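You operate a simulated robot arm through the tools that you are given. There is no shell and no other tool. Be economical: measure what you need, move in short steps, check, and stop when the job is done.

You run a simulated robot arm. Do the job below in one go: nothing can be reset, and whatever is moved stays where it is left.

## Task
Test the door lamp on the jig and sort it: Good or Reject.
Fine: plug it in and pull it out with the tester off, and leave the tester off; the lamps on the cart stay.

The check looks at the end state, three seconds after you hand in, the way a careful person would. Anything else that was tipped, shoved, dropped, spilled or broken makes it a failure.

## Robot
A 7-joint arm with a two-finger parallel gripper, fixed in place. Base frame: the origin is at the foot of the arm, x ahead of it, y to its left, z up; the work surface is at about z = 0.016. Units: m, degrees, N and s.
With the tool pointing down near the work surface it reaches from about 0.24 to 0.62 m from the base axis. Its first joint turns from -66.0 to 66.0 degrees. Payload 2.6 kg.
The tool frame sits at the grasp point between the pads (the TCP): z along the fingers, y along the line on which they close. The tips reach 0.03 m beyond it. The gripper opens to 0.094 m. The fingers are 0.028 m wide and 0.01 m thick; the gripper's body (0.05 by 0.096 m) begins 0.055 m behind the TCP.
Orientation is told as [roll, pitch, yaw] about the base's x, y, z axes, in that order, counted from this pose: with the fingers straight down and closing along the base's y, the tool's x points along the base's -x, its y along +y and its z along -z.

## Interface
- The arm moves only by the tool servo_tool. Its argument "increments" is a list of rows, each an object (a shift or turn left out is 0, a gripper value left out holds the last) with "offset": the shift along the base's x, y, z in units of 40 mm (1.0 is 40 mm), a list of three; "turn": the turn, a rotation vector about the base's x, y, z in units of 4 degrees (1.0 is 4 degrees), a list of three. In form: [{"offset": [x, y, z], "turn": [rx, ry, rz]}, ...]. A call has 1 to 20 rows; each row shifts and turns the commanded pose from where the row before left it. "hand" is the opening in per cent of the stroke, from 0 (shut) to 100 (fully open), set as the call begins (left out, the last holds). A call with a number of a shift or a turn outside -1 to 1 is refused whole. Rows are played at 5 a second. More than 0.05 m and 8.6 degrees between two rows, or a gripper value outside its range, and nothing of the call is played. A pose out of reach is approached as far as the arm can. The call stops where the force on the tool passes 90 N (or 10 N more than at its start, if that is more) or the arm is blocked; 0.2 s more then pass. Each finger travels about 0.072 m/s and halts on what it meets, pressing with about 26 N; the grip force reading is that of the motor and also rises with nothing between the fingers. The clock runs only during rows and for 0.2 s after the last one: add rows that do not move to give the fingers time. The reply holds the time, the measured pose of the TCP, the force on the tool along the base axes, the opening and the grip force, in the units named above and with some noise.
- Cameras (640 x 400 px; columns grow to the right, rows downward): "scene" is fixed at [0.0418, 0.4367, 0.5704]; the picture's right is [-0.71, -0.70, 0.00], its down [-0.35, 0.36, -0.86] and it looks along [0.60, -0.62, -0.50] (base axes); focal length 309 px, centre (320, 200). "wrist" rides on the gripper at [-0.037, 0, -0.058] in the tool frame; the picture's right is [0.00, -1.00, 0.00], its down [0.97, 0.00, -0.24] and it looks along [0.24, 0.00, 0.97] (tool axes); focal length 218 px, centre (320, 200).
- get_image(camera): a new picture of that camera. It takes no simulated time.
- pixel_to_xyz(camera, pixels): for up to 12 pixels [column, row] of the newest picture of that camera ("zoom" is the newest enlarged one), the place [x, y, z] in the base frame of the surface seen there, good to about 0.003 m. It takes no simulated time.
- zoom(camera, box): a new picture of the part [left, top, right, bottom] of that camera's present view, enlarged. It takes no simulated time.
- finish_job(): hands the job in; it is judged then, once.

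Work in short steps. Measure before you move; look again where a grasp or a placing could have gone wrong, and mend it. You have 80 turns and 46 pictures in all, those below and enlarged ones among them. Open the gripper and draw the arm clear of the work before you hand the job in, unless the task says otherwise; then end with one line.

The tools are called as a command line: name --argument value ..., lists and objects as JSON in quotes. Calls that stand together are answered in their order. servo_tool: Moves the arm, as the interface text tells. Its arguments: {"type":"object","properties":{"increments":{"type":"array"},"hand":{"type":"number"}},"required":["increments"]} The other tools are called the same way: get_image (camera) takes a picture; pixel_to_xyz (camera, pixels) gives the place of the surface under pixels of a picture; zoom (camera, box) takes an enlarged picture of a part of a camera's view; finish_job () hands the job in.

At the start:

```text
time_s: 0.0
eef_pos: [0.3096, -0.1863, 0.3371]
orientation: [0.0, -0.1, 0.0]
contact_force: [0.7, 0.3, -0.2]
opening: 0.0941
grasp_force: 0.0
```

scene: 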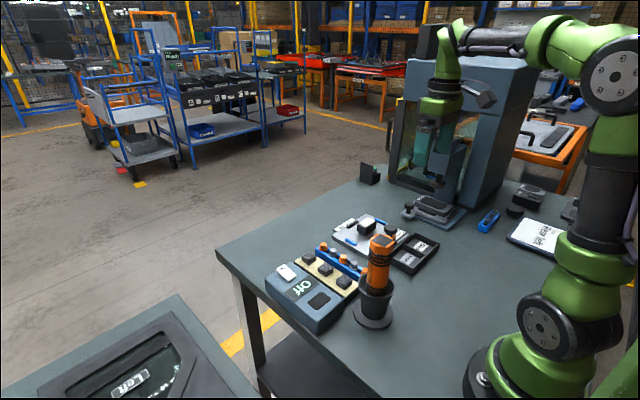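
wrist: 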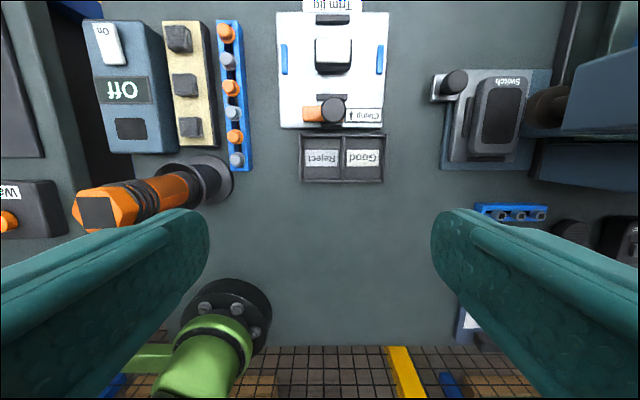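

The wrist view shows the tester (Off) around (130,85), the trim jig around (333,70), and the Reject/Good tray at (342,158). I'll enlarge these for detail.

zoom --camera "wrist" --box '[70, 0, 260, 200]'

zoom --camera "wrist" --box '[260, 0, 410, 190]'

zoom --camera "scene" --box '[250, 190, 450, 340]'

```text
2.00 times, centred on (165, 100) of wrist
```

zoom: 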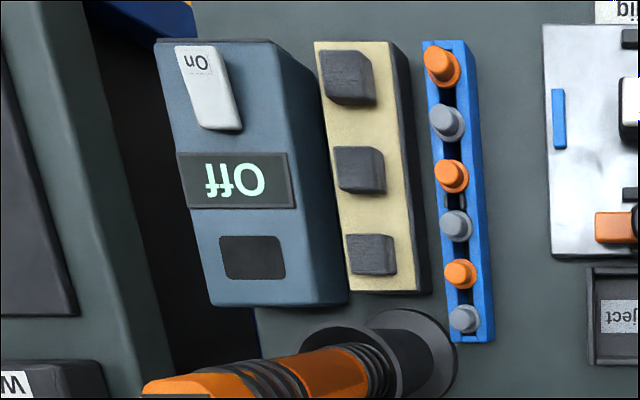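

```text
2.11 times, centred on (335, 95) of wrist
```

zoom: 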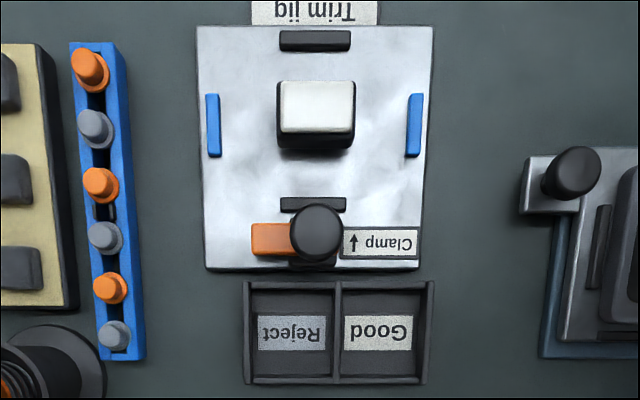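

```text
2.67 times, centred on (350, 265) of scene
```

zoom: 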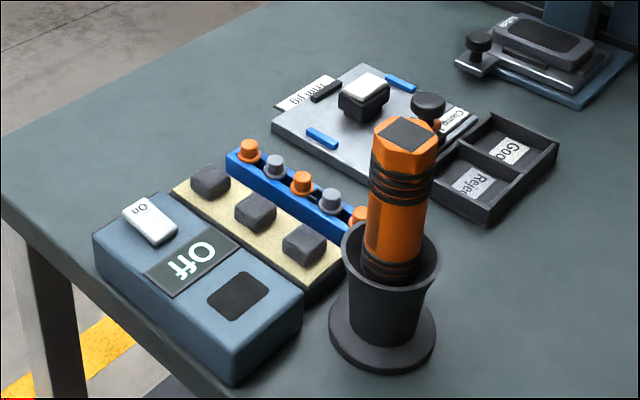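

The lamp looks like the white-topped block at wrist (333,52), the tester socket the dark rectangle at (130,128), and the rocker is at (108,43). I'll take coordinates from the last pictures.

pixel_to_xyz --camera "wrist" --pixels '[[333, 52], [318, 42], [349, 42], [317, 60], [350, 60], [332, 19], [331, 98], [332, 110], [312, 112], [300, 60], [322, 157], [363, 157]]'

pixel_to_xyz --camera "wrist" --pixels '[[105, 35], [112, 55], [122, 92], [131, 129], [120, 121], [143, 121], [120, 137], [146, 136], [180, 40], [185, 85], [190, 127], [235, 80]]'

pixel_to_xyz --camera "zoom" --pixels '[[365, 85], [360, 105], [427, 105], [325, 90], [405, 85], [405, 130], [150, 220], [238, 296], [323, 138], [470, 183], [515, 150], [460, 115]]'

```text
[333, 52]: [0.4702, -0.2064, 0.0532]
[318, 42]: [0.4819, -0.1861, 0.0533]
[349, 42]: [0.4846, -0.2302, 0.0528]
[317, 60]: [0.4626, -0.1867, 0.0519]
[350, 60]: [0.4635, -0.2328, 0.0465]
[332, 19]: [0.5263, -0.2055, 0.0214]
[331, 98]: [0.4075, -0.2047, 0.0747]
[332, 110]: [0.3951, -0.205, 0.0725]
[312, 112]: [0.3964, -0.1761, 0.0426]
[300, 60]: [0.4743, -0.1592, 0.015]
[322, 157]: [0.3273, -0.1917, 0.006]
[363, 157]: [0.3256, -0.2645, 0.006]
```

```text
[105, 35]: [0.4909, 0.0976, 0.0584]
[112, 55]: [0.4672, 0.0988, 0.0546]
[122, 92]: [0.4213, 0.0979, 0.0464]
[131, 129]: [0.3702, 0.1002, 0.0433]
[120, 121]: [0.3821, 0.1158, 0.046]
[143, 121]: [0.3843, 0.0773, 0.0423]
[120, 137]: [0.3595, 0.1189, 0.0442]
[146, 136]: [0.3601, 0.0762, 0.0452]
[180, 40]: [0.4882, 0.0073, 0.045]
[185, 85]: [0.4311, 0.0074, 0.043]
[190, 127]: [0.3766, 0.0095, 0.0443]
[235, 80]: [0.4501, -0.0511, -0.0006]
```

```text
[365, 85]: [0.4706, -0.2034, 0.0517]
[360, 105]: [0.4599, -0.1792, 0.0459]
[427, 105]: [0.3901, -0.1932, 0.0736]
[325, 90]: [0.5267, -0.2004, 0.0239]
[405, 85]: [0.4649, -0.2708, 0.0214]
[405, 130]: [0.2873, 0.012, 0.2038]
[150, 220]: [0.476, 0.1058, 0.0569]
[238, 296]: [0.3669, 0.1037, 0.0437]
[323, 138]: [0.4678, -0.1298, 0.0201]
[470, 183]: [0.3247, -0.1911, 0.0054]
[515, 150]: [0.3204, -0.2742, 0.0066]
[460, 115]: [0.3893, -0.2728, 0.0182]
```

Lamp top is at about (0.472,-0.207,0.053), knob at (0.40,-0.205,0.074), and there seems to be a gap between lamp and clamp jaw. I'll move nearer for a closer look at the clamp.

servo_tool --increments '[{"offset": [1, -0.2, -0.8]}, {"offset": [1, -0.2, -0.8]}, {"offset": [0.7, 0, -0.8]}, {}]' --hand 100

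get_image --camera "wrist"

zoom --camera "scene" --box '[325, 200, 445, 275]'

```text
refused: row 1 steps farther than a row can; nothing moved
```

```text
40 pictures are left
```

wrist: 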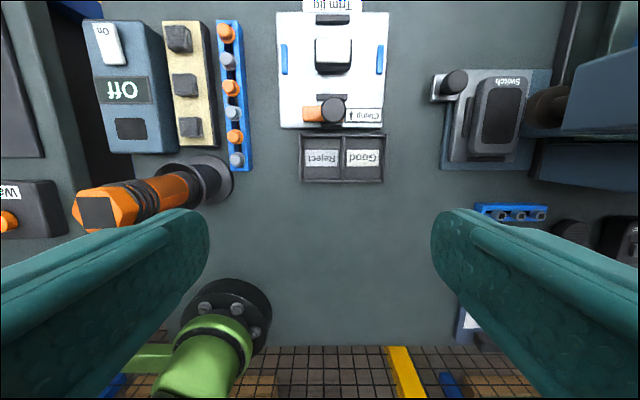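

```text
5.33 times, centred on (385, 238) of scene
```

zoom: 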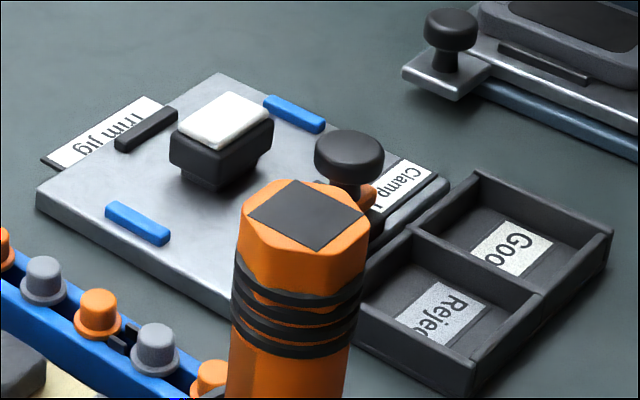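

The row was too long, so I'll use shorter ones. The enlarged view shows the lamp free, with a black housing narrower at the foot and no jaw touching it.

servo_tool --increments '[{"offset": [0.7, -0.13, -0.6]}, {"offset": [0.7, -0.13, -0.6]}, {"offset": [0.7, -0.13, -0.6]}, {"offset": [0.6, -0.13, -0.6]}, {}]' --hand 100

get_image --camera "wrist"

```text
time_s: 1.2
eef_pos: [0.4166, -0.2086, 0.2402]
orientation: [-0.1, 0.1, 0.1]
contact_force: [-0.3, 0.3, -0.1]
opening: 0.0939
grasp_force: 0.0
```

```text
38 pictures are left
```

wrist: 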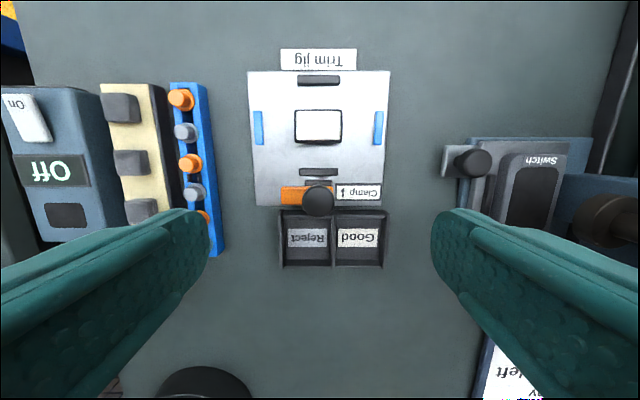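

The jig is now central, with the lamp at (318,126). I'll enlarge it and measure its edges.

zoom --camera "wrist" --box '[240, 40, 400, 220]'

pixel_to_xyz --camera "wrist" --pixels '[[297, 126], [340, 126], [318, 112], [318, 140], [318, 126], [280, 126], [318, 81], [318, 171], [317, 200], [318, 155], [66, 215], [12, 119]]'

```text
2.22 times, centred on (320, 130) of wrist
```

zoom: 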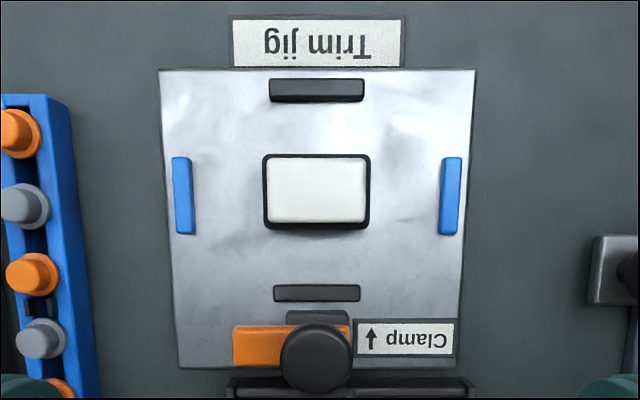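

```text
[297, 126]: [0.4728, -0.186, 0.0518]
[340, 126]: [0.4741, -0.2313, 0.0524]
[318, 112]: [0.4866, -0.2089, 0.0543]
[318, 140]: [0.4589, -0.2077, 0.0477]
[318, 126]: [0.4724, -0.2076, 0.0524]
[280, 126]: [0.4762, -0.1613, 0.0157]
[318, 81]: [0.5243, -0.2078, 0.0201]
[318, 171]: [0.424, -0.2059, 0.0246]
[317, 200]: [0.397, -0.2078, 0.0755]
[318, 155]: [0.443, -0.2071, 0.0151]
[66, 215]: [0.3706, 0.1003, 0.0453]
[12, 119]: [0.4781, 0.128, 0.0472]
```

The lamp is about 48 × 32 mm, centred at (0.4725,-0.2085). I'll enlarge it in the scene view for its height profile and measure the bare table to check the z reference.

zoom --camera "scene" --box '[345, 210, 385, 240]'

pixel_to_xyz --camera "wrist" --pixels '[[225, 60], [420, 100], [250, 320], [307, 238], [358, 238], [332, 240], [307, 264], [282, 240], [386, 240], [110, 40], [45, 190], [40, 225]]'

```text
13.33 times, centred on (365, 225) of scene
```

zoom: 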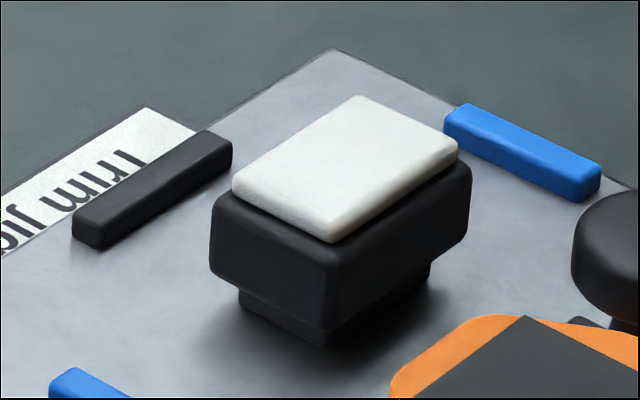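

```text
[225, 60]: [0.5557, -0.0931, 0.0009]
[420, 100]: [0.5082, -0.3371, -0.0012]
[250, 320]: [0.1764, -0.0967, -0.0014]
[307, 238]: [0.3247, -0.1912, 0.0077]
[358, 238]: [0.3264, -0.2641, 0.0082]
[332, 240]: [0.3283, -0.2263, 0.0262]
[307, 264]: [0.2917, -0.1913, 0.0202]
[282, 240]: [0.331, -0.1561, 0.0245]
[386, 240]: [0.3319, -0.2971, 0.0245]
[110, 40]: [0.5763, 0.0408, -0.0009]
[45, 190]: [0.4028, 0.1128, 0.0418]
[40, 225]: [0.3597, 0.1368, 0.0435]
```

The housing overhangs a narrower foot. I'll measure the heights at its edges in this enlarged view.

pixel_to_xyz --camera "zoom" --pixels '[[330, 325], [330, 343], [240, 300], [427, 280], [330, 255], [330, 310], [330, 232], [215, 205], [213, 265], [468, 180], [465, 230], [345, 165]]'

```text
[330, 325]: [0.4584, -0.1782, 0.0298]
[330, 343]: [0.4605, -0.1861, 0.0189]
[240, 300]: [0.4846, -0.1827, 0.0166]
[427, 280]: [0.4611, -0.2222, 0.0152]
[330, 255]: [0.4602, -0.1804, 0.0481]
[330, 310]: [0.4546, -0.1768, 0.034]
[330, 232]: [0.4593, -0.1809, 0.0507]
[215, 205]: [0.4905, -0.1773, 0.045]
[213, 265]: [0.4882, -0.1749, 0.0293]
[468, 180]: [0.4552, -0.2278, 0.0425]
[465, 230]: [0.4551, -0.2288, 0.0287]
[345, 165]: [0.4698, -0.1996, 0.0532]
```

Housing spans z 0.029–0.047 with the lens to 0.053 and the foot on the plate at 0.015. I'll come over the lamp at (0.4725,-0.2065) and go down to TCP z≈0.10 for a look before gripping.

servo_tool --increments '[{"offset": [0.7, 0.03, -0.5]}, {"offset": [0.7, 0.02, -0.5]}, {"offset": [0, 0, -0.9]}, {"offset": [0, 0, -0.9]}, {"offset": [0, 0, -0.7]}, {}]'

get_image --camera "wrist"

get_image --camera "scene"

```text
time_s: 2.6
eef_pos: [0.4728, -0.2046, 0.1003]
orientation: [0.1, 0.0, 0.1]
contact_force: [-0.3, 0.3, -0.4]
opening: 0.094
grasp_force: 0.1
```

```text
35 pictures are left
```

wrist: 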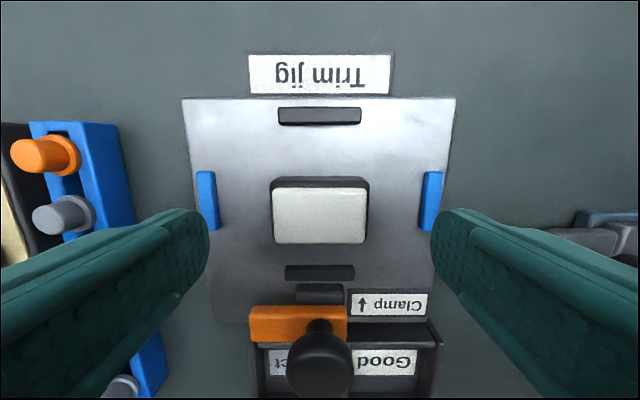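

```text
34 pictures are left
```

scene: 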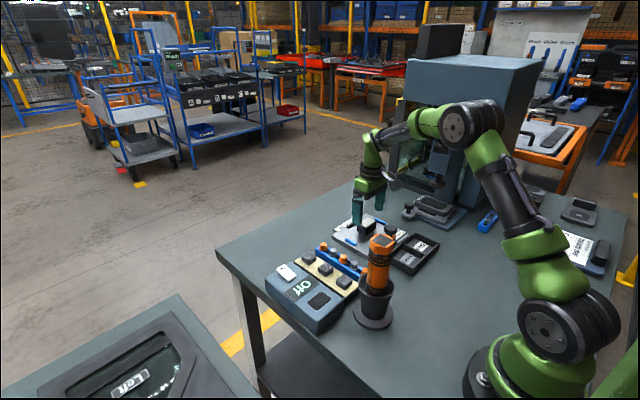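

The lamp (columns 270–369) is centred between the fingers. I go down to z≈0.066 and close.

servo_tool --increments '[{"offset": [0, -0.02, -0.45]}, {"offset": [0, 0, -0.42]}, {}]'

servo_tool --increments '[{}, {}, {}, {}, {}]' --hand 0

get_image --camera "wrist"

zoom --camera "scene" --box '[335, 185, 415, 245]'

```text
time_s: 3.4
eef_pos: [0.4748, -0.204, 0.0665]
orientation: [0.0, 0.0, 0.1]
contact_force: [0.3, 0.7, 0.4]
opening: 0.0943
grasp_force: 0.0
```

```text
time_s: 4.6
eef_pos: [0.4758, -0.2053, 0.067]
orientation: [0.0, -0.1, 0.0]
contact_force: [0.1, -0.7, -0.2]
opening: 0.0528
grasp_force: 25.9
```

```text
33 pictures are left
```

wrist: 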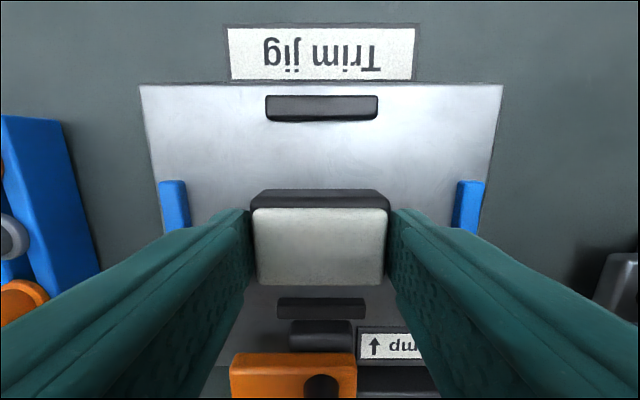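

```text
6.67 times, centred on (375, 215) of scene
```

zoom: 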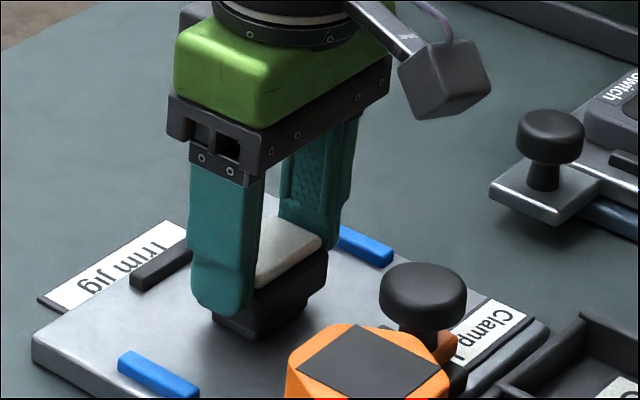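

The lamp is held with a 52.8 mm opening. I lift it gently and check.

servo_tool --increments '[{"offset": [0, 0, 0.3]}, {"offset": [0, 0, 0.5]}, {"offset": [0, 0, 0.9]}, {"offset": [0, 0, 0.9]}, {"offset": [0, 0, 0.9]}, {}]'

get_image --camera "wrist"

zoom --camera "scene" --box '[325, 135, 425, 210]'

```text
time_s: 6.0
eef_pos: [0.4732, -0.2078, 0.2075]
orientation: [0.0, 0.0, 0.0]
contact_force: [-0.2, -0.4, -0.5]
opening: 0.053
grasp_force: 26.4
```

```text
31 pictures are left
```

wrist: 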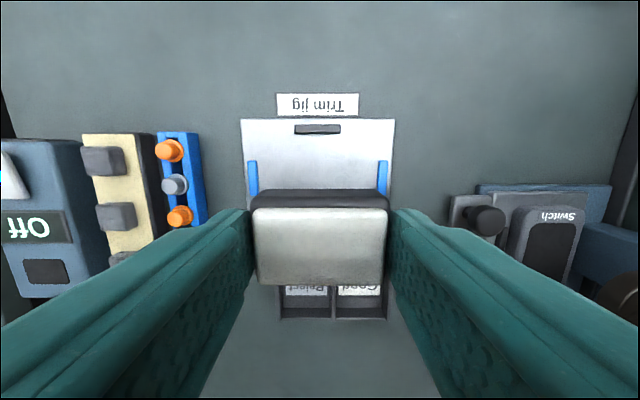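

```text
5.33 times, centred on (375, 172) of scene
```

zoom: 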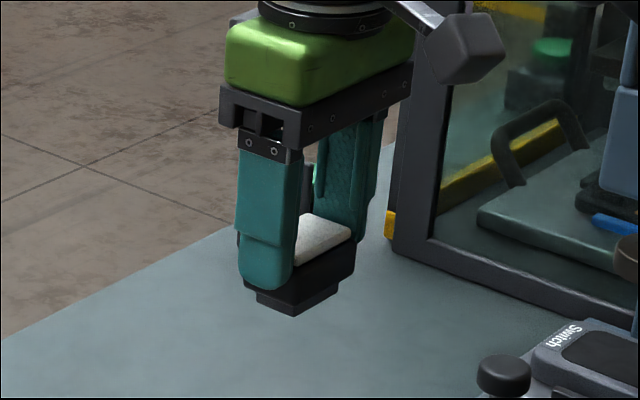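

The lamp is held level. I'll measure its lens and foot relative to the TCP and the socket from this view (dark patch at (46,272)).

pixel_to_xyz --camera "wrist" --pixels '[[320, 212], [320, 245], [320, 280], [258, 250], [383, 250], [320, 194], [46, 272], [26, 263], [63, 263], [46, 261], [46, 284]]'

pixel_to_xyz --camera "zoom" --pixels '[[295, 313], [259, 298], [337, 296], [295, 300], [299, 285], [241, 280], [353, 268]]'

```text
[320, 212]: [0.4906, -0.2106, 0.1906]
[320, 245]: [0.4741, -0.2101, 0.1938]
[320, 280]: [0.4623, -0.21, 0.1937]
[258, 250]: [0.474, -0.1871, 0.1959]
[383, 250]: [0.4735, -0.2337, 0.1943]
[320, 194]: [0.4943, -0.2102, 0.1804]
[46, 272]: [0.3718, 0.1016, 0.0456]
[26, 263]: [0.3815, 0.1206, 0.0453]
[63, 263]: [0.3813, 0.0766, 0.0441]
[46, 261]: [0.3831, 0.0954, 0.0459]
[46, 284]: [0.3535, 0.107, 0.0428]
```

```text
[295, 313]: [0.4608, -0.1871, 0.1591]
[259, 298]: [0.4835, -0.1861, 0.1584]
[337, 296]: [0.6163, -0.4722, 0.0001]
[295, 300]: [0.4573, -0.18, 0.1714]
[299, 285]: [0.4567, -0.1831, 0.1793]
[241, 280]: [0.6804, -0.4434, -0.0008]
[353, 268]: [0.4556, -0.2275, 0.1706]
```

The lamp centre matches the TCP within ~1–2 mm, and the foot is 0.0495 below it. I raise it and carry it to above the tester, staying ahead of the torch (x≈0.29).

servo_tool --increments '[{"offset": [0, 0, 0.8]}, {"offset": [0, 0, 0.7]}, {"offset": [-0.3, 0.95, 0]}, {"offset": [-0.3, 0.95, 0]}, {"offset": [-0.3, 0.95, 0]}, {"offset": [-0.3, 0.95, 0]}, {"offset": [-0.3, 0.95, 0]}, {"offset": [-0.3, 0.95, 0]}, {"offset": [-0.3, 0.95, 0]}, {"offset": [-0.3, 1, 0]}, {}]'

get_image --camera "scene"

```text
time_s: 8.4
eef_pos: [0.3758, 0.1008, 0.2676]
orientation: [0.0, 0.1, 0.0]
contact_force: [0.1, 0.6, -0.2]
opening: 0.0529
grasp_force: 25.7
```

```text
29 pictures are left
```

scene: 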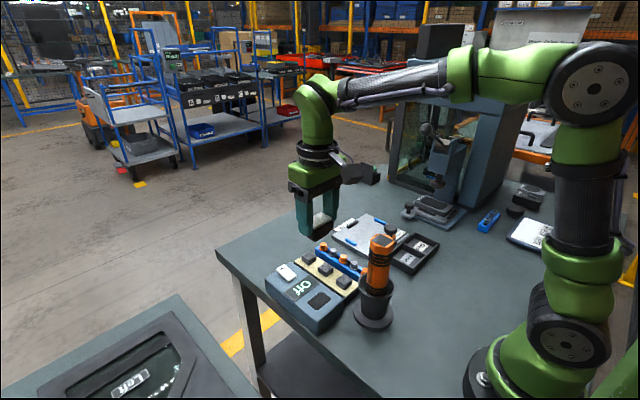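

The arm is well above the torch. I draw back to x≈0.30 to see the socket in the wrist camera past the held lamp.

servo_tool --increments '[{"offset": [-0.95, 0, 0]}, {"offset": [-0.95, 0, 0]}, {}]'

get_image --camera "wrist"

zoom --camera "wrist" --box '[240, 20, 400, 200]'

```text
time_s: 9.2
eef_pos: [0.3013, 0.1041, 0.2681]
orientation: [0.1, 0.0, 0.0]
contact_force: [-0.2, -0.4, -0.3]
opening: 0.0529
grasp_force: 25.8
```

```text
28 pictures are left
```

wrist: 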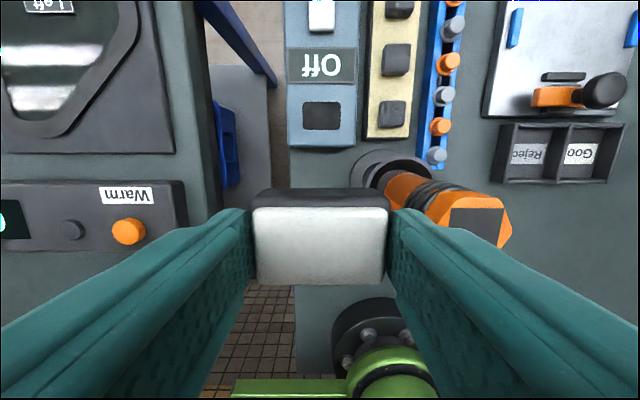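

```text
2.22 times, centred on (320, 110) of wrist
```

zoom: 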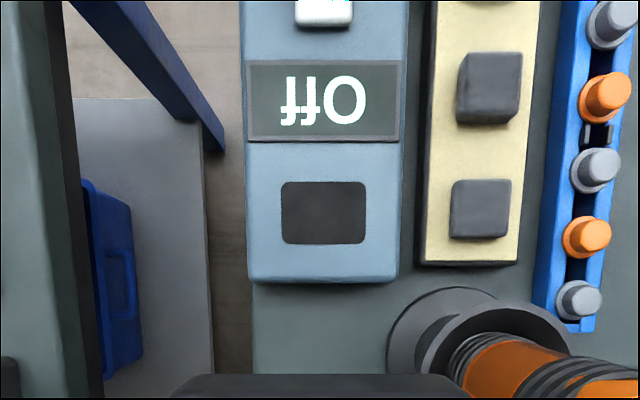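

The socket shows at wrist (321,116), about 38 × 28 px. I'll measure its edges to fix the relative shift.

pixel_to_xyz --camera "zoom" --pixels '[[323, 213], [283, 213], [364, 213], [323, 185], [323, 241], [250, 213], [396, 213], [323, 278], [323, 160]]'

pixel_to_xyz --camera "wrist" --pixels '[[320, 212], [320, 280], [258, 245], [384, 245], [320, 194], [255, 200], [386, 200]]'

```text
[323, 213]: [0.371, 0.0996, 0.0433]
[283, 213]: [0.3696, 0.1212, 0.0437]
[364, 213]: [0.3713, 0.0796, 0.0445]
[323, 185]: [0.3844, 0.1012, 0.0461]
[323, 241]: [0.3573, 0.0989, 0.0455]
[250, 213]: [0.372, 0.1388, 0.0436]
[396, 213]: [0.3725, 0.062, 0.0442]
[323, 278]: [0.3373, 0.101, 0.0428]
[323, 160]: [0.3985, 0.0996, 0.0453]
```

```text
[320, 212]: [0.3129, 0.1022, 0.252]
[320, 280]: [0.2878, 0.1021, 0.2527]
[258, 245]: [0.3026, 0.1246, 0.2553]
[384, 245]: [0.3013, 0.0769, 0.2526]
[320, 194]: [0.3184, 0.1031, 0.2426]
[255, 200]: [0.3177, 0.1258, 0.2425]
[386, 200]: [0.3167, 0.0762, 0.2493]
```

Shift needed is dx≈+0.0705, dy≈-0.0012. I move over the socket and go down until the foot is about 1 cm above it, then check.

servo_tool --increments '[{"offset": [0.9, -0.015, 0]}, {"offset": [0.862, -0.015, 0]}, {"offset": [0, 0, -1]}, {"offset": [0, 0, -1]}, {"offset": [0, 0, -1]}, {"offset": [0, 0, -1]}, {}]'

zoom --camera "scene" --box '[260, 220, 380, 340]'

get_image --camera "wrist"

```text
time_s: 10.8
eef_pos: [0.3735, 0.1002, 0.1078]
orientation: [-0.1, 0.0, 0.0]
contact_force: [-0.2, 0.1, -0.2]
opening: 0.0529
grasp_force: 25.8
```

```text
3.33 times, centred on (320, 280) of scene
```

zoom: 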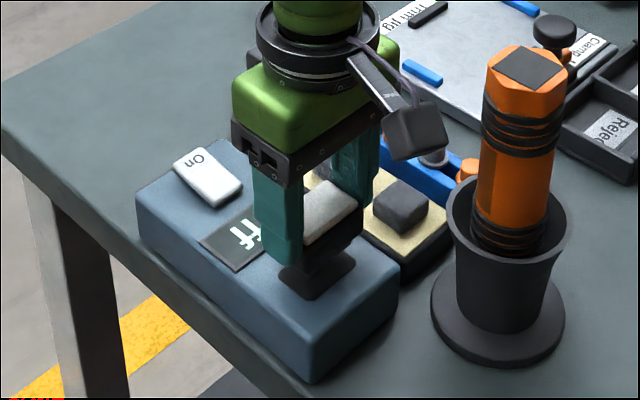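

```text
25 pictures are left
```

wrist: 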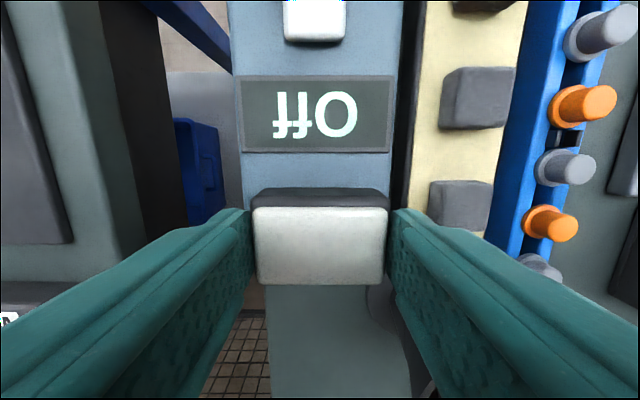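

The foot hovers about 1 cm above the socket. I go down 8 mm more and enlarge the gap.

servo_tool --increments '[{"offset": [0, 0, -0.2]}, {}]'

zoom --camera "scene" --box '[298, 280, 348, 320]'

```text
time_s: 11.4
eef_pos: [0.3733, 0.0984, 0.0987]
orientation: [-0.1, 0.0, 0.0]
contact_force: [0.0, 0.5, -0.3]
opening: 0.0527
grasp_force: 26.1
```

```text
10.00 times, centred on (323, 300) of scene
```

zoom: 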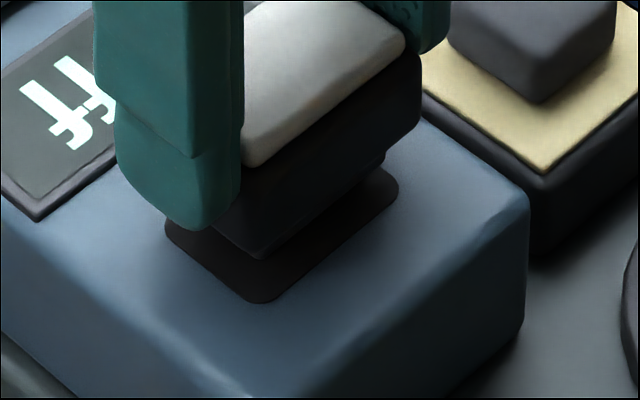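

The foot's near corner (262,258) lies inside the socket's outline (corner (262,300)), with even margins. I lower it slowly and watch the force.

servo_tool --increments '[{"offset": [0, 0, -0.1]}, {"offset": [0, 0, -0.1]}, {"offset": [0, 0, -0.1]}, {}]'

zoom --camera "scene" --box '[298, 280, 348, 320]'

```text
time_s: 12.4
eef_pos: [0.375, 0.0999, 0.0884]
orientation: [0.2, -0.4, 0.1]
contact_force: [5.9, 1.0, 25.1]
opening: 0.053
grasp_force: 25.9
```

```text
10.00 times, centred on (323, 300) of scene
```

zoom: 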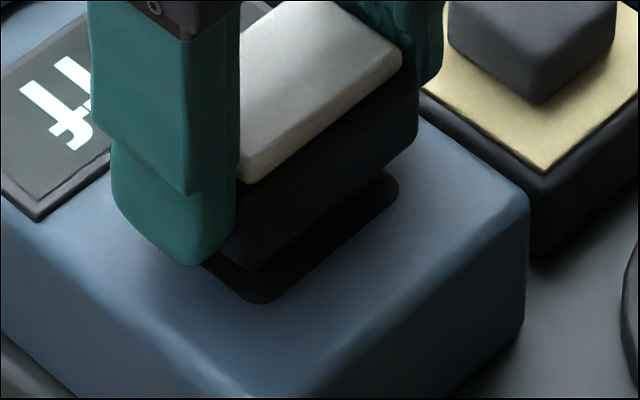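

The force rose to 25 N; projecting corners, the foot is about 2 mm too far to +x and 2 mm short in +y, catching on the rim. I lift, shift by (-2, +2) mm and look.

servo_tool --increments '[{"offset": [0, 0, 0.15]}, {"offset": [0, 0, 0.15]}, {"offset": [-0.055, 0.05, 0]}, {}]'

zoom --camera "scene" --box '[298, 280, 348, 320]'

```text
time_s: 13.4
eef_pos: [0.3697, 0.1019, 0.0981]
orientation: [0.0, 0.2, -0.1]
contact_force: [0.5, 0.0, -0.8]
opening: 0.0529
grasp_force: 25.0
```

```text
10.00 times, centred on (323, 300) of scene
```

zoom: 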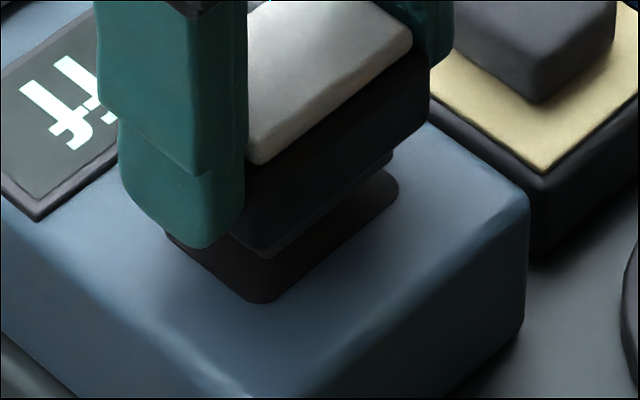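

The lamp slid a few mm up in the grip but is level, and the foot now projects centred within 1 mm. I make a small correction and lower again in steps.

servo_tool --increments '[{"offset": [0.02, 0.018, -0.1]}, {"offset": [0, 0, -0.1]}, {"offset": [0, 0, -0.08]}, {}]'

zoom --camera "scene" --box '[298, 280, 348, 320]'

```text
time_s: 14.4
eef_pos: [0.3715, 0.1019, 0.0881]
orientation: [0.0, -0.1, 0.0]
contact_force: [1.2, -1.1, 3.0]
opening: 0.0529
grasp_force: 26.1
```

```text
10.00 times, centred on (323, 300) of scene
```

zoom: 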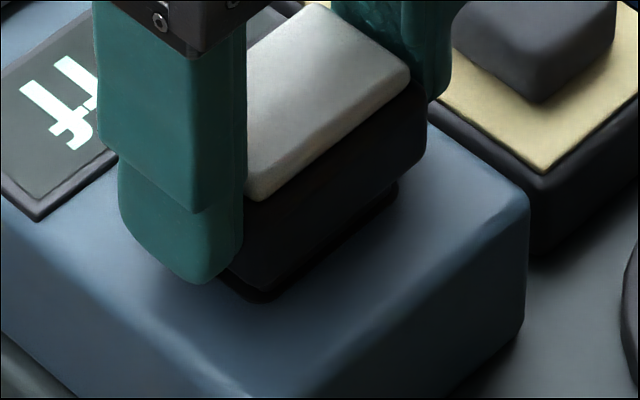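

Only 3 N now and the foot is inside the socket. I continue down.

servo_tool --increments '[{"offset": [0, 0, -0.08]}, {"offset": [0, 0, -0.08]}, {"offset": [0, 0, -0.06]}, {}]'

zoom --camera "scene" --box '[298, 280, 348, 320]'

```text
time_s: 15.4
eef_pos: [0.3718, 0.102, 0.0794]
orientation: [0.1, -0.2, 0.0]
contact_force: [1.1, 4.0, 20.1]
opening: 0.0532
grasp_force: 25.9
```

```text
10.00 times, centred on (323, 300) of scene
```

zoom: 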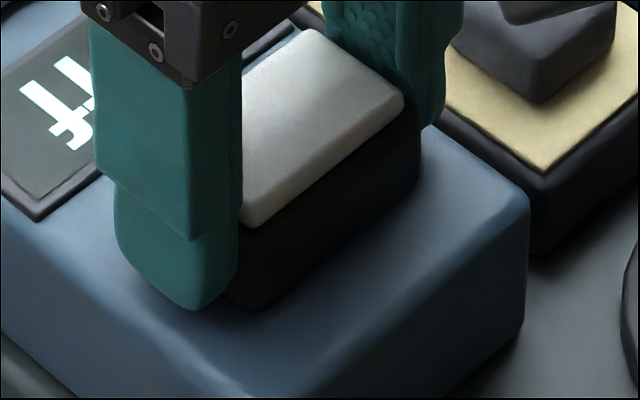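

The housing now sits on the tester's top with 20 N push, so it is seated. I open the fingers partly and rise straight up.

servo_tool --increments '[{}, {}, {}]' --hand 80

servo_tool --increments '[{"offset": [0, 0, 0.5]}, {"offset": [0, 0, 0.9]}, {"offset": [0, 0, 0.9]}, {"offset": [0, 0, 0.9]}, {}]'

get_image --camera "wrist"

zoom --camera "scene" --box '[260, 250, 340, 330]'

```text
time_s: 16.2
eef_pos: [0.3719, 0.1014, 0.0777]
orientation: [0.1, 0.0, 0.0]
contact_force: [-1.0, 0.5, 0.0]
opening: 0.075
grasp_force: 0.1
```

```text
time_s: 17.4
eef_pos: [0.3727, 0.0996, 0.2069]
orientation: [-0.1, 0.0, 0.0]
contact_force: [-0.4, 0.4, -0.7]
opening: 0.0752
grasp_force: 0.1
```

```text
19 pictures are left
```

wrist: 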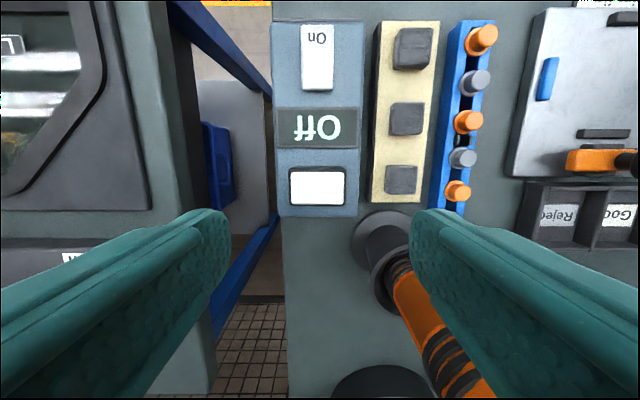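

```text
5.00 times, centred on (300, 290) of scene
```

zoom: 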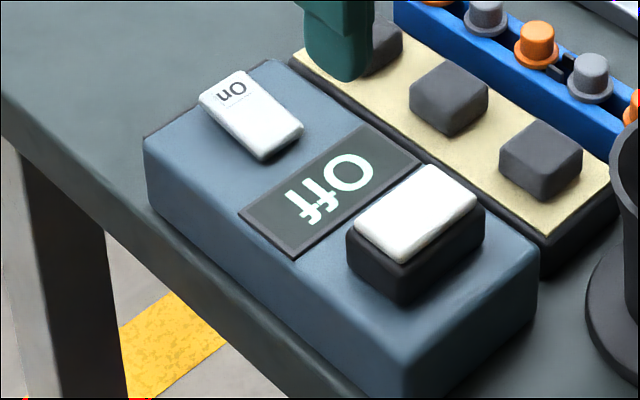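

The lamp sits level in the socket and the display still reads Off. I measure the rocker (wrist (317,57)) and the seated lamp.

pixel_to_xyz --camera "wrist" --pixels '[[317, 28], [317, 40], [317, 57], [317, 75], [317, 86], [303, 57], [332, 57], [317, 188], [317, 172], [317, 202], [291, 188], [343, 188]]'

pixel_to_xyz --camera "zoom" --pixels '[[220, 90], [235, 82], [250, 110], [280, 140], [265, 155], [290, 125], [415, 210]]'

```text
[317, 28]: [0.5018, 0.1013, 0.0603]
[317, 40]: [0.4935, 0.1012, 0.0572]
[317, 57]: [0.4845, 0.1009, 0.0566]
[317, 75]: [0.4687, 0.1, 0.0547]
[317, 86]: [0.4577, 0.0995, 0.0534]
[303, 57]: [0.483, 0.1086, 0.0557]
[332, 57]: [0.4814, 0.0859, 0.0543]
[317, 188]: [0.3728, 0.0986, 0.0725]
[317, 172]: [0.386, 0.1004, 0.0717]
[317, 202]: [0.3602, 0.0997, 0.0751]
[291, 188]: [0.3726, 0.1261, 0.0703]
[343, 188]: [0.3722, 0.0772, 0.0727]
```

```text
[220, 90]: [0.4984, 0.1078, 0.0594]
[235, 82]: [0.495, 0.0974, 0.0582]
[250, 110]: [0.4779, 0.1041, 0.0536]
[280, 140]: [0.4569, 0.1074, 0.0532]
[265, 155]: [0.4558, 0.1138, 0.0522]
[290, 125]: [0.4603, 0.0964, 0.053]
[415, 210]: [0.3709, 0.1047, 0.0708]
```

The rocker pivots near x≈0.479 with its "On" end raised (z≈0.060 at x≈0.50). I close the fingers and hover over the On end.

servo_tool --increments '[{"offset": [0.82, 0, 0]}, {"offset": [0.82, 0, 0]}, {"offset": [0.81, 0, 0]}, {"offset": [0.8, 0, 0]}, {"offset": [0, 0, -0.9]}, {"offset": [0, 0, -0.9]}, {"offset": [0, 0, -0.8]}, {}]' --hand 0

zoom --camera "scene" --box '[260, 230, 340, 310]'

```text
time_s: 19.2
eef_pos: [0.5002, 0.1007, 0.1025]
orientation: [0.0, -0.1, 0.0]
contact_force: [0.2, 0.0, 0.1]
opening: 0.0
grasp_force: 25.7
```

```text
5.00 times, centred on (300, 270) of scene
```

zoom: 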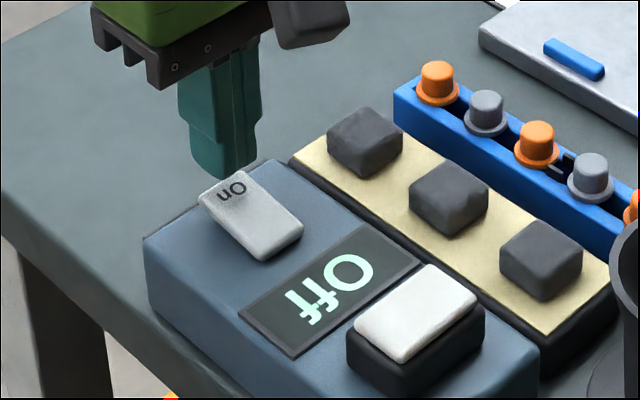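

The tips hover about 1 cm above the On end. I press down in small steps, watching force and display.

servo_tool --increments '[{"offset": [0, 0, -0.15]}, {"offset": [0, 0, -0.15]}, {"offset": [0, 0, -0.1]}, {"offset": [0, 0, -0.08]}, {}]'

zoom --camera "scene" --box '[260, 230, 340, 310]'

```text
time_s: 20.4
eef_pos: [0.5028, 0.1018, 0.0861]
orientation: [0.0, -0.3, -0.1]
contact_force: [-14.5, -6.2, 41.9]
opening: 0.0
grasp_force: 26.1
```

```text
5.00 times, centred on (300, 270) of scene
```

zoom: 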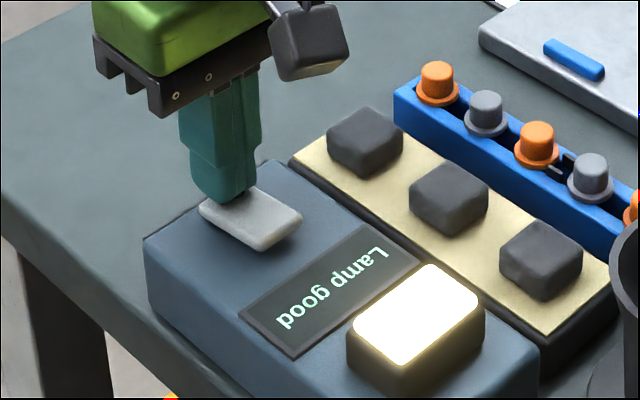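

The display reads "Lamp good" and the lens glows. I lift off and look once more before turning it off, hovering over the other end (x≈0.457).

servo_tool --increments '[{"offset": [0, 0, 0.4]}, {"offset": [0, 0, 0.4]}, {"offset": [-0.6, 0, 0]}, {"offset": [-0.55, 0, 0]}, {}, {}, {}]'

zoom --camera "scene" --box '[260, 230, 340, 310]'

```text
time_s: 22.0
eef_pos: [0.4537, 0.1008, 0.1146]
orientation: [0.0, 0.0, 0.1]
contact_force: [-0.2, -0.2, 0.0]
opening: 0.0
grasp_force: 26.9
```

```text
5.00 times, centred on (300, 270) of scene
```

zoom: 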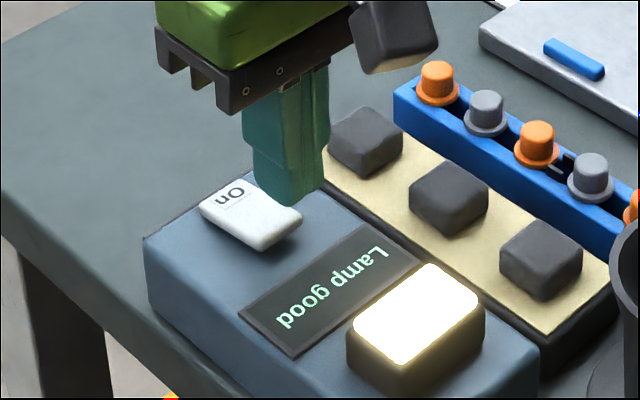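

It stays "Lamp good". I press the unlabelled end to switch off.

servo_tool --increments '[{"offset": [0, 0, -0.3]}, {"offset": [0, 0, -0.2]}, {"offset": [0, 0, -0.15]}, {"offset": [0, 0, -0.12]}, {}]'

servo_tool --increments '[{"offset": [0, 0, 0.5]}, {"offset": [0, 0, 0.9]}, {"offset": [0, 0, 0.9]}, {}]'

zoom --camera "scene" --box '[260, 230, 340, 310]'

```text
time_s: 23.2
eef_pos: [0.4546, 0.1002, 0.0848]
orientation: [0.1, 0.0, -0.1]
contact_force: [-15.6, -2.6, 27.5]
opening: 0.0
grasp_force: 25.6
```

```text
time_s: 24.2
eef_pos: [0.4546, 0.1017, 0.1759]
orientation: [0.0, 0.0, 0.1]
contact_force: [0.0, 0.0, 0.4]
opening: 0.0
grasp_force: 25.8
```

```text
5.00 times, centred on (300, 270) of scene
```

zoom: 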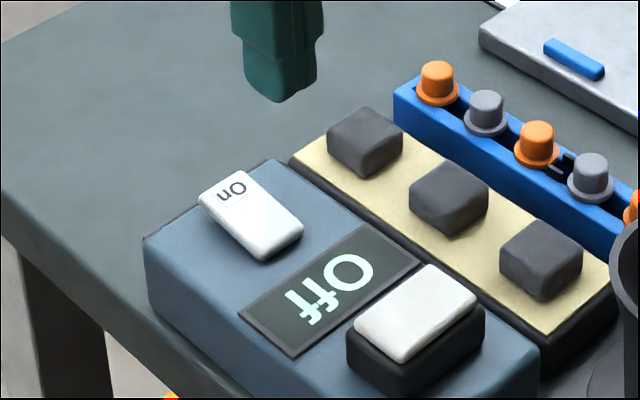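

Display is Off and the lens dark. I open, move back over the lamp (x≈0.371) and go down to z≈0.084 for the grip.

servo_tool --increments '[{"offset": [-0.7, 0, 0]}, {"offset": [-0.7, -0.02, 0]}, {"offset": [-0.68, -0.02, 0]}, {}, {"offset": [0, 0, -0.8]}, {"offset": [0, 0, -0.8]}, {"offset": [0, 0, -0.7]}, {}]' --hand 85

get_image --camera "wrist"

```text
time_s: 26.0
eef_pos: [0.3719, 0.0994, 0.083]
orientation: [0.1, -0.1, 0.0]
contact_force: [0.5, 0.3, 0.1]
opening: 0.0799
grasp_force: 0.0
```

```text
13 pictures are left
```

wrist: 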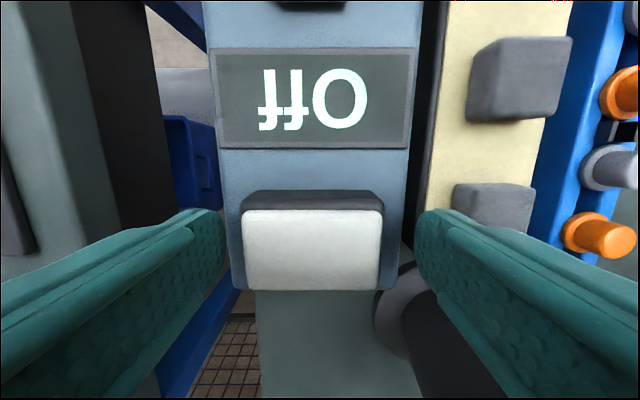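

The lamp's centre (column 312) is ~2.5 mm to +y of the fingers' midline. I correct, then close and pull straight up.

servo_tool --increments '[{"offset": [0, 0.06, 0]}, {}]'

servo_tool --increments '[{}, {}, {}, {}]' --hand 0

servo_tool --increments '[{"offset": [0, 0, 0.15]}, {"offset": [0, 0, 0.15]}, {"offset": [0, 0, 0.2]}, {"offset": [0, 0, 0.5]}, {}]'

zoom --camera "scene" --box '[260, 220, 360, 320]'

```text
time_s: 26.6
eef_pos: [0.3715, 0.1014, 0.0838]
orientation: [0.0, 0.0, 0.0]
contact_force: [0.2, 0.3, -0.5]
opening: 0.0803
grasp_force: 0.0
```

```text
time_s: 27.6
eef_pos: [0.372, 0.1019, 0.0845]
orientation: [0.1, 0.0, 0.0]
contact_force: [0.0, 1.1, 0.0]
opening: 0.053
grasp_force: 25.8
```

```text
time_s: 28.8
eef_pos: [0.3695, 0.0995, 0.1255]
orientation: [0.0, 0.0, 0.0]
contact_force: [0.8, -0.4, -0.9]
opening: 0.0531
grasp_force: 26.3
```

```text
4.00 times, centred on (310, 270) of scene
```

zoom: 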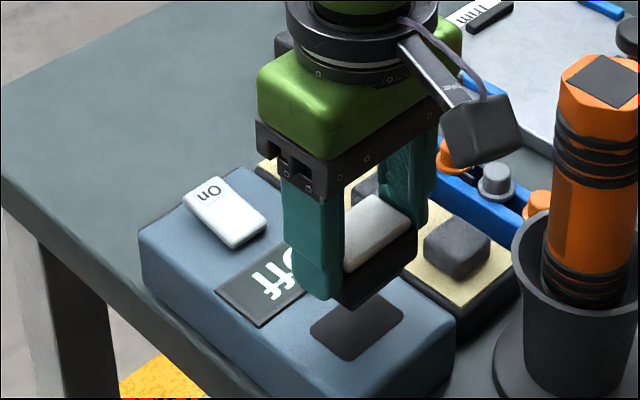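

It is pulled out with the tester Off. I raise it, carry it across to y≈-0.262, then draw back to x≈0.26 to see the Good box.

servo_tool --increments '[{"offset": [0, 0, 0.9]}, {"offset": [0, 0, 0.9]}, {"offset": [0, 0, 0.9]}, {"offset": [0, 0, 0.9]}, {"offset": [0, -0.9, 0]}, {"offset": [0, -0.95, 0]}, {"offset": [0, -0.95, 0]}, {"offset": [0, -0.9, 0]}, {"offset": [0, -0.9, 0]}, {"offset": [0, -0.9, 0]}, {"offset": [0, -0.9, 0]}, {"offset": [0, -0.9, 0]}, {"offset": [0, -0.9, 0]}, {"offset": [0, -0.9, 0]}, {"offset": [-0.9, 0, 0]}, {"offset": [-0.9, 0, 0]}, {"offset": [-0.95, 0, 0]}, {}]'

get_image --camera "wrist"

zoom --camera "wrist" --box '[240, 20, 440, 200]'

```text
time_s: 31.8
eef_pos: [0.3729, -0.2379, 0.2706]
orientation: [2.3, -0.1, 0.4]
contact_force: [-5.0, 8.7, 0.4]
opening: 0.053
grasp_force: 25.9
stopped in row 15: the force on the tool passed its limit (the readings are from after the stop); the commanded pose is now the measured one
```

```text
11 pictures are left
```

wrist: 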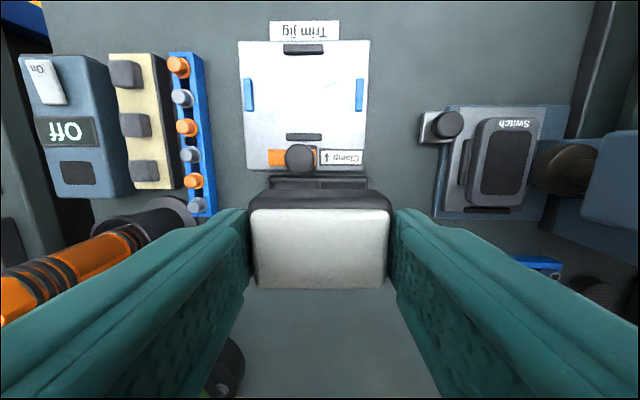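

```text
2.22 times, centred on (340, 110) of wrist
```

zoom: 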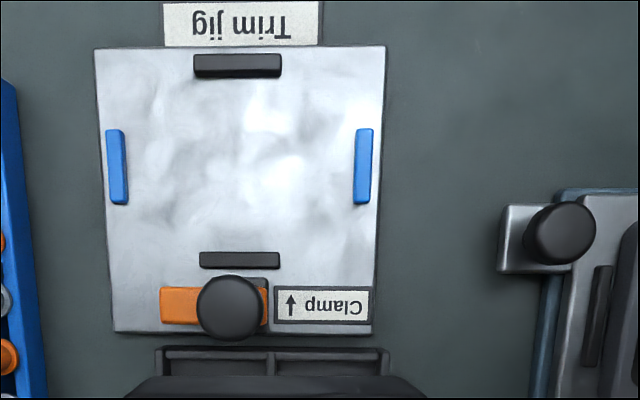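

The move stopped on a contact near y≈-0.24, with 2.3° roll. I look at the scene to find what the arm touches.

get_image --camera "scene"

```text
9 pictures are left
```

scene: 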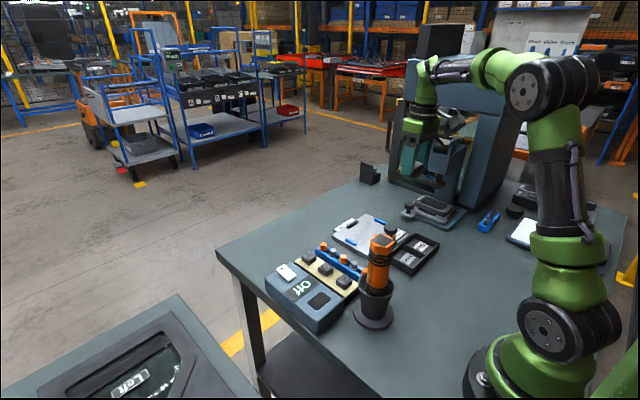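

The wrist links are close to the press machine behind. I measure the machine and the gripper here.

pixel_to_xyz --camera "scene" --pixels '[[405, 90], [390, 165], [470, 65], [470, 190], [455, 120], [440, 75], [425, 110], [420, 130], [510, 100], [460, 165], [455, 90], [425, 95]]'

zoom --camera "scene" --box '[380, 30, 540, 230]'

```text
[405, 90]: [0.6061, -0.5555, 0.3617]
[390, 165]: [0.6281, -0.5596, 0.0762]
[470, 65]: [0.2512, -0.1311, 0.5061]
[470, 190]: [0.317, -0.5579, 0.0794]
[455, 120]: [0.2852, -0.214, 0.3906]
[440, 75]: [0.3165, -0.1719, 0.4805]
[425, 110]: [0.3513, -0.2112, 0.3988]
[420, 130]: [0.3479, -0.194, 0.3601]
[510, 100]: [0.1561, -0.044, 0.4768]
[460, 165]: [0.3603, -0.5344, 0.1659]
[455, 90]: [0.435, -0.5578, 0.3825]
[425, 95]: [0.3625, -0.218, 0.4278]
```

```text
2.00 times, centred on (460, 130) of scene
```

zoom: 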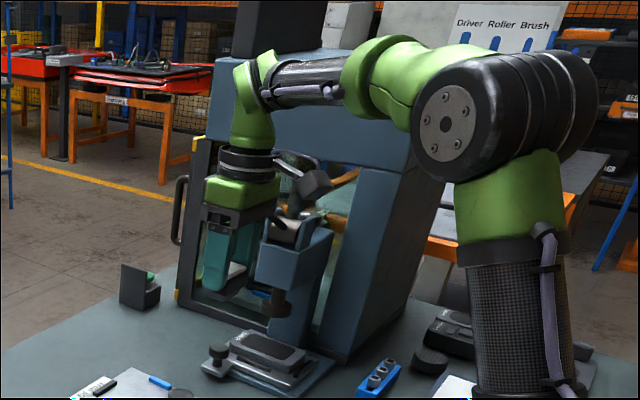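

A press head (zoom (295,270)) juts out beside the gripper. I measure it.

pixel_to_xyz --camera "zoom" --pixels '[[270, 250], [290, 290], [325, 240], [300, 215], [265, 265], [275, 305], [285, 235], [315, 185], [300, 200], [250, 195], [240, 220], [320, 300]]'

pixel_to_xyz --camera "wrist" --pixels '[[540, 170], [580, 165], [590, 185], [630, 150], [620, 190], [635, 230], [290, 183], [340, 183], [500, 140]]'

```text
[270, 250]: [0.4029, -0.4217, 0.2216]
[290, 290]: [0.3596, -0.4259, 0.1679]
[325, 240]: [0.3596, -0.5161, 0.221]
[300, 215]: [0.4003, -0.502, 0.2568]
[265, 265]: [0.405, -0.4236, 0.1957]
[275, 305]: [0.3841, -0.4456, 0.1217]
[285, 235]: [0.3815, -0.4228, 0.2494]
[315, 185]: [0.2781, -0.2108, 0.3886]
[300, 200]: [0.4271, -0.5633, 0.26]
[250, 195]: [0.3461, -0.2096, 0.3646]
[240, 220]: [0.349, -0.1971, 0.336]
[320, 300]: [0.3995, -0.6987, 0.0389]
```

```text
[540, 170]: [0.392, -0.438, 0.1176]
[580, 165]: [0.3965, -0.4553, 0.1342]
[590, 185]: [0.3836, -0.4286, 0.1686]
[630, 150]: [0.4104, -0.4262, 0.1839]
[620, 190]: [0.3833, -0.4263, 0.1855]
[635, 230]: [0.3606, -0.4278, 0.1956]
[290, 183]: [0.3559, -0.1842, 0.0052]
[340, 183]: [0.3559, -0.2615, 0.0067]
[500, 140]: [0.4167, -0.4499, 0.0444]
```

Nothing measured lies within 10 cm of the gripper, and nothing on the bench looks displaced. I back off 1 cm in +y, undo the roll, and read the forces.

servo_tool --increments '[{"offset": [0, 0.25, 0], "turn": [-0.57, 0, -0.1]}, {}, {}]'

```text
time_s: 32.6
eef_pos: [0.3738, -0.2296, 0.2724]
orientation: [0.0, -0.1, -0.1]
contact_force: [0.3, 0.7, 0.0]
opening: 0.0529
grasp_force: 26.1
```

Free of contact now. I move back in -x at this y in small steps.

servo_tool --increments '[{"offset": [-0.5, 0, 0]}, {"offset": [-0.5, 0, 0]}, {"offset": [-0.5, 0, 0]}, {"offset": [-0.5, 0, 0]}, {"offset": [-0.5, 0, 0]}, {"offset": [-0.3, 0, 0]}, {}]'

```text
time_s: 34.2
eef_pos: [0.2608, -0.2285, 0.2692]
orientation: [-0.1, -0.1, -0.1]
contact_force: [0.2, -0.3, -1.0]
opening: 0.0528
grasp_force: 26.0
```

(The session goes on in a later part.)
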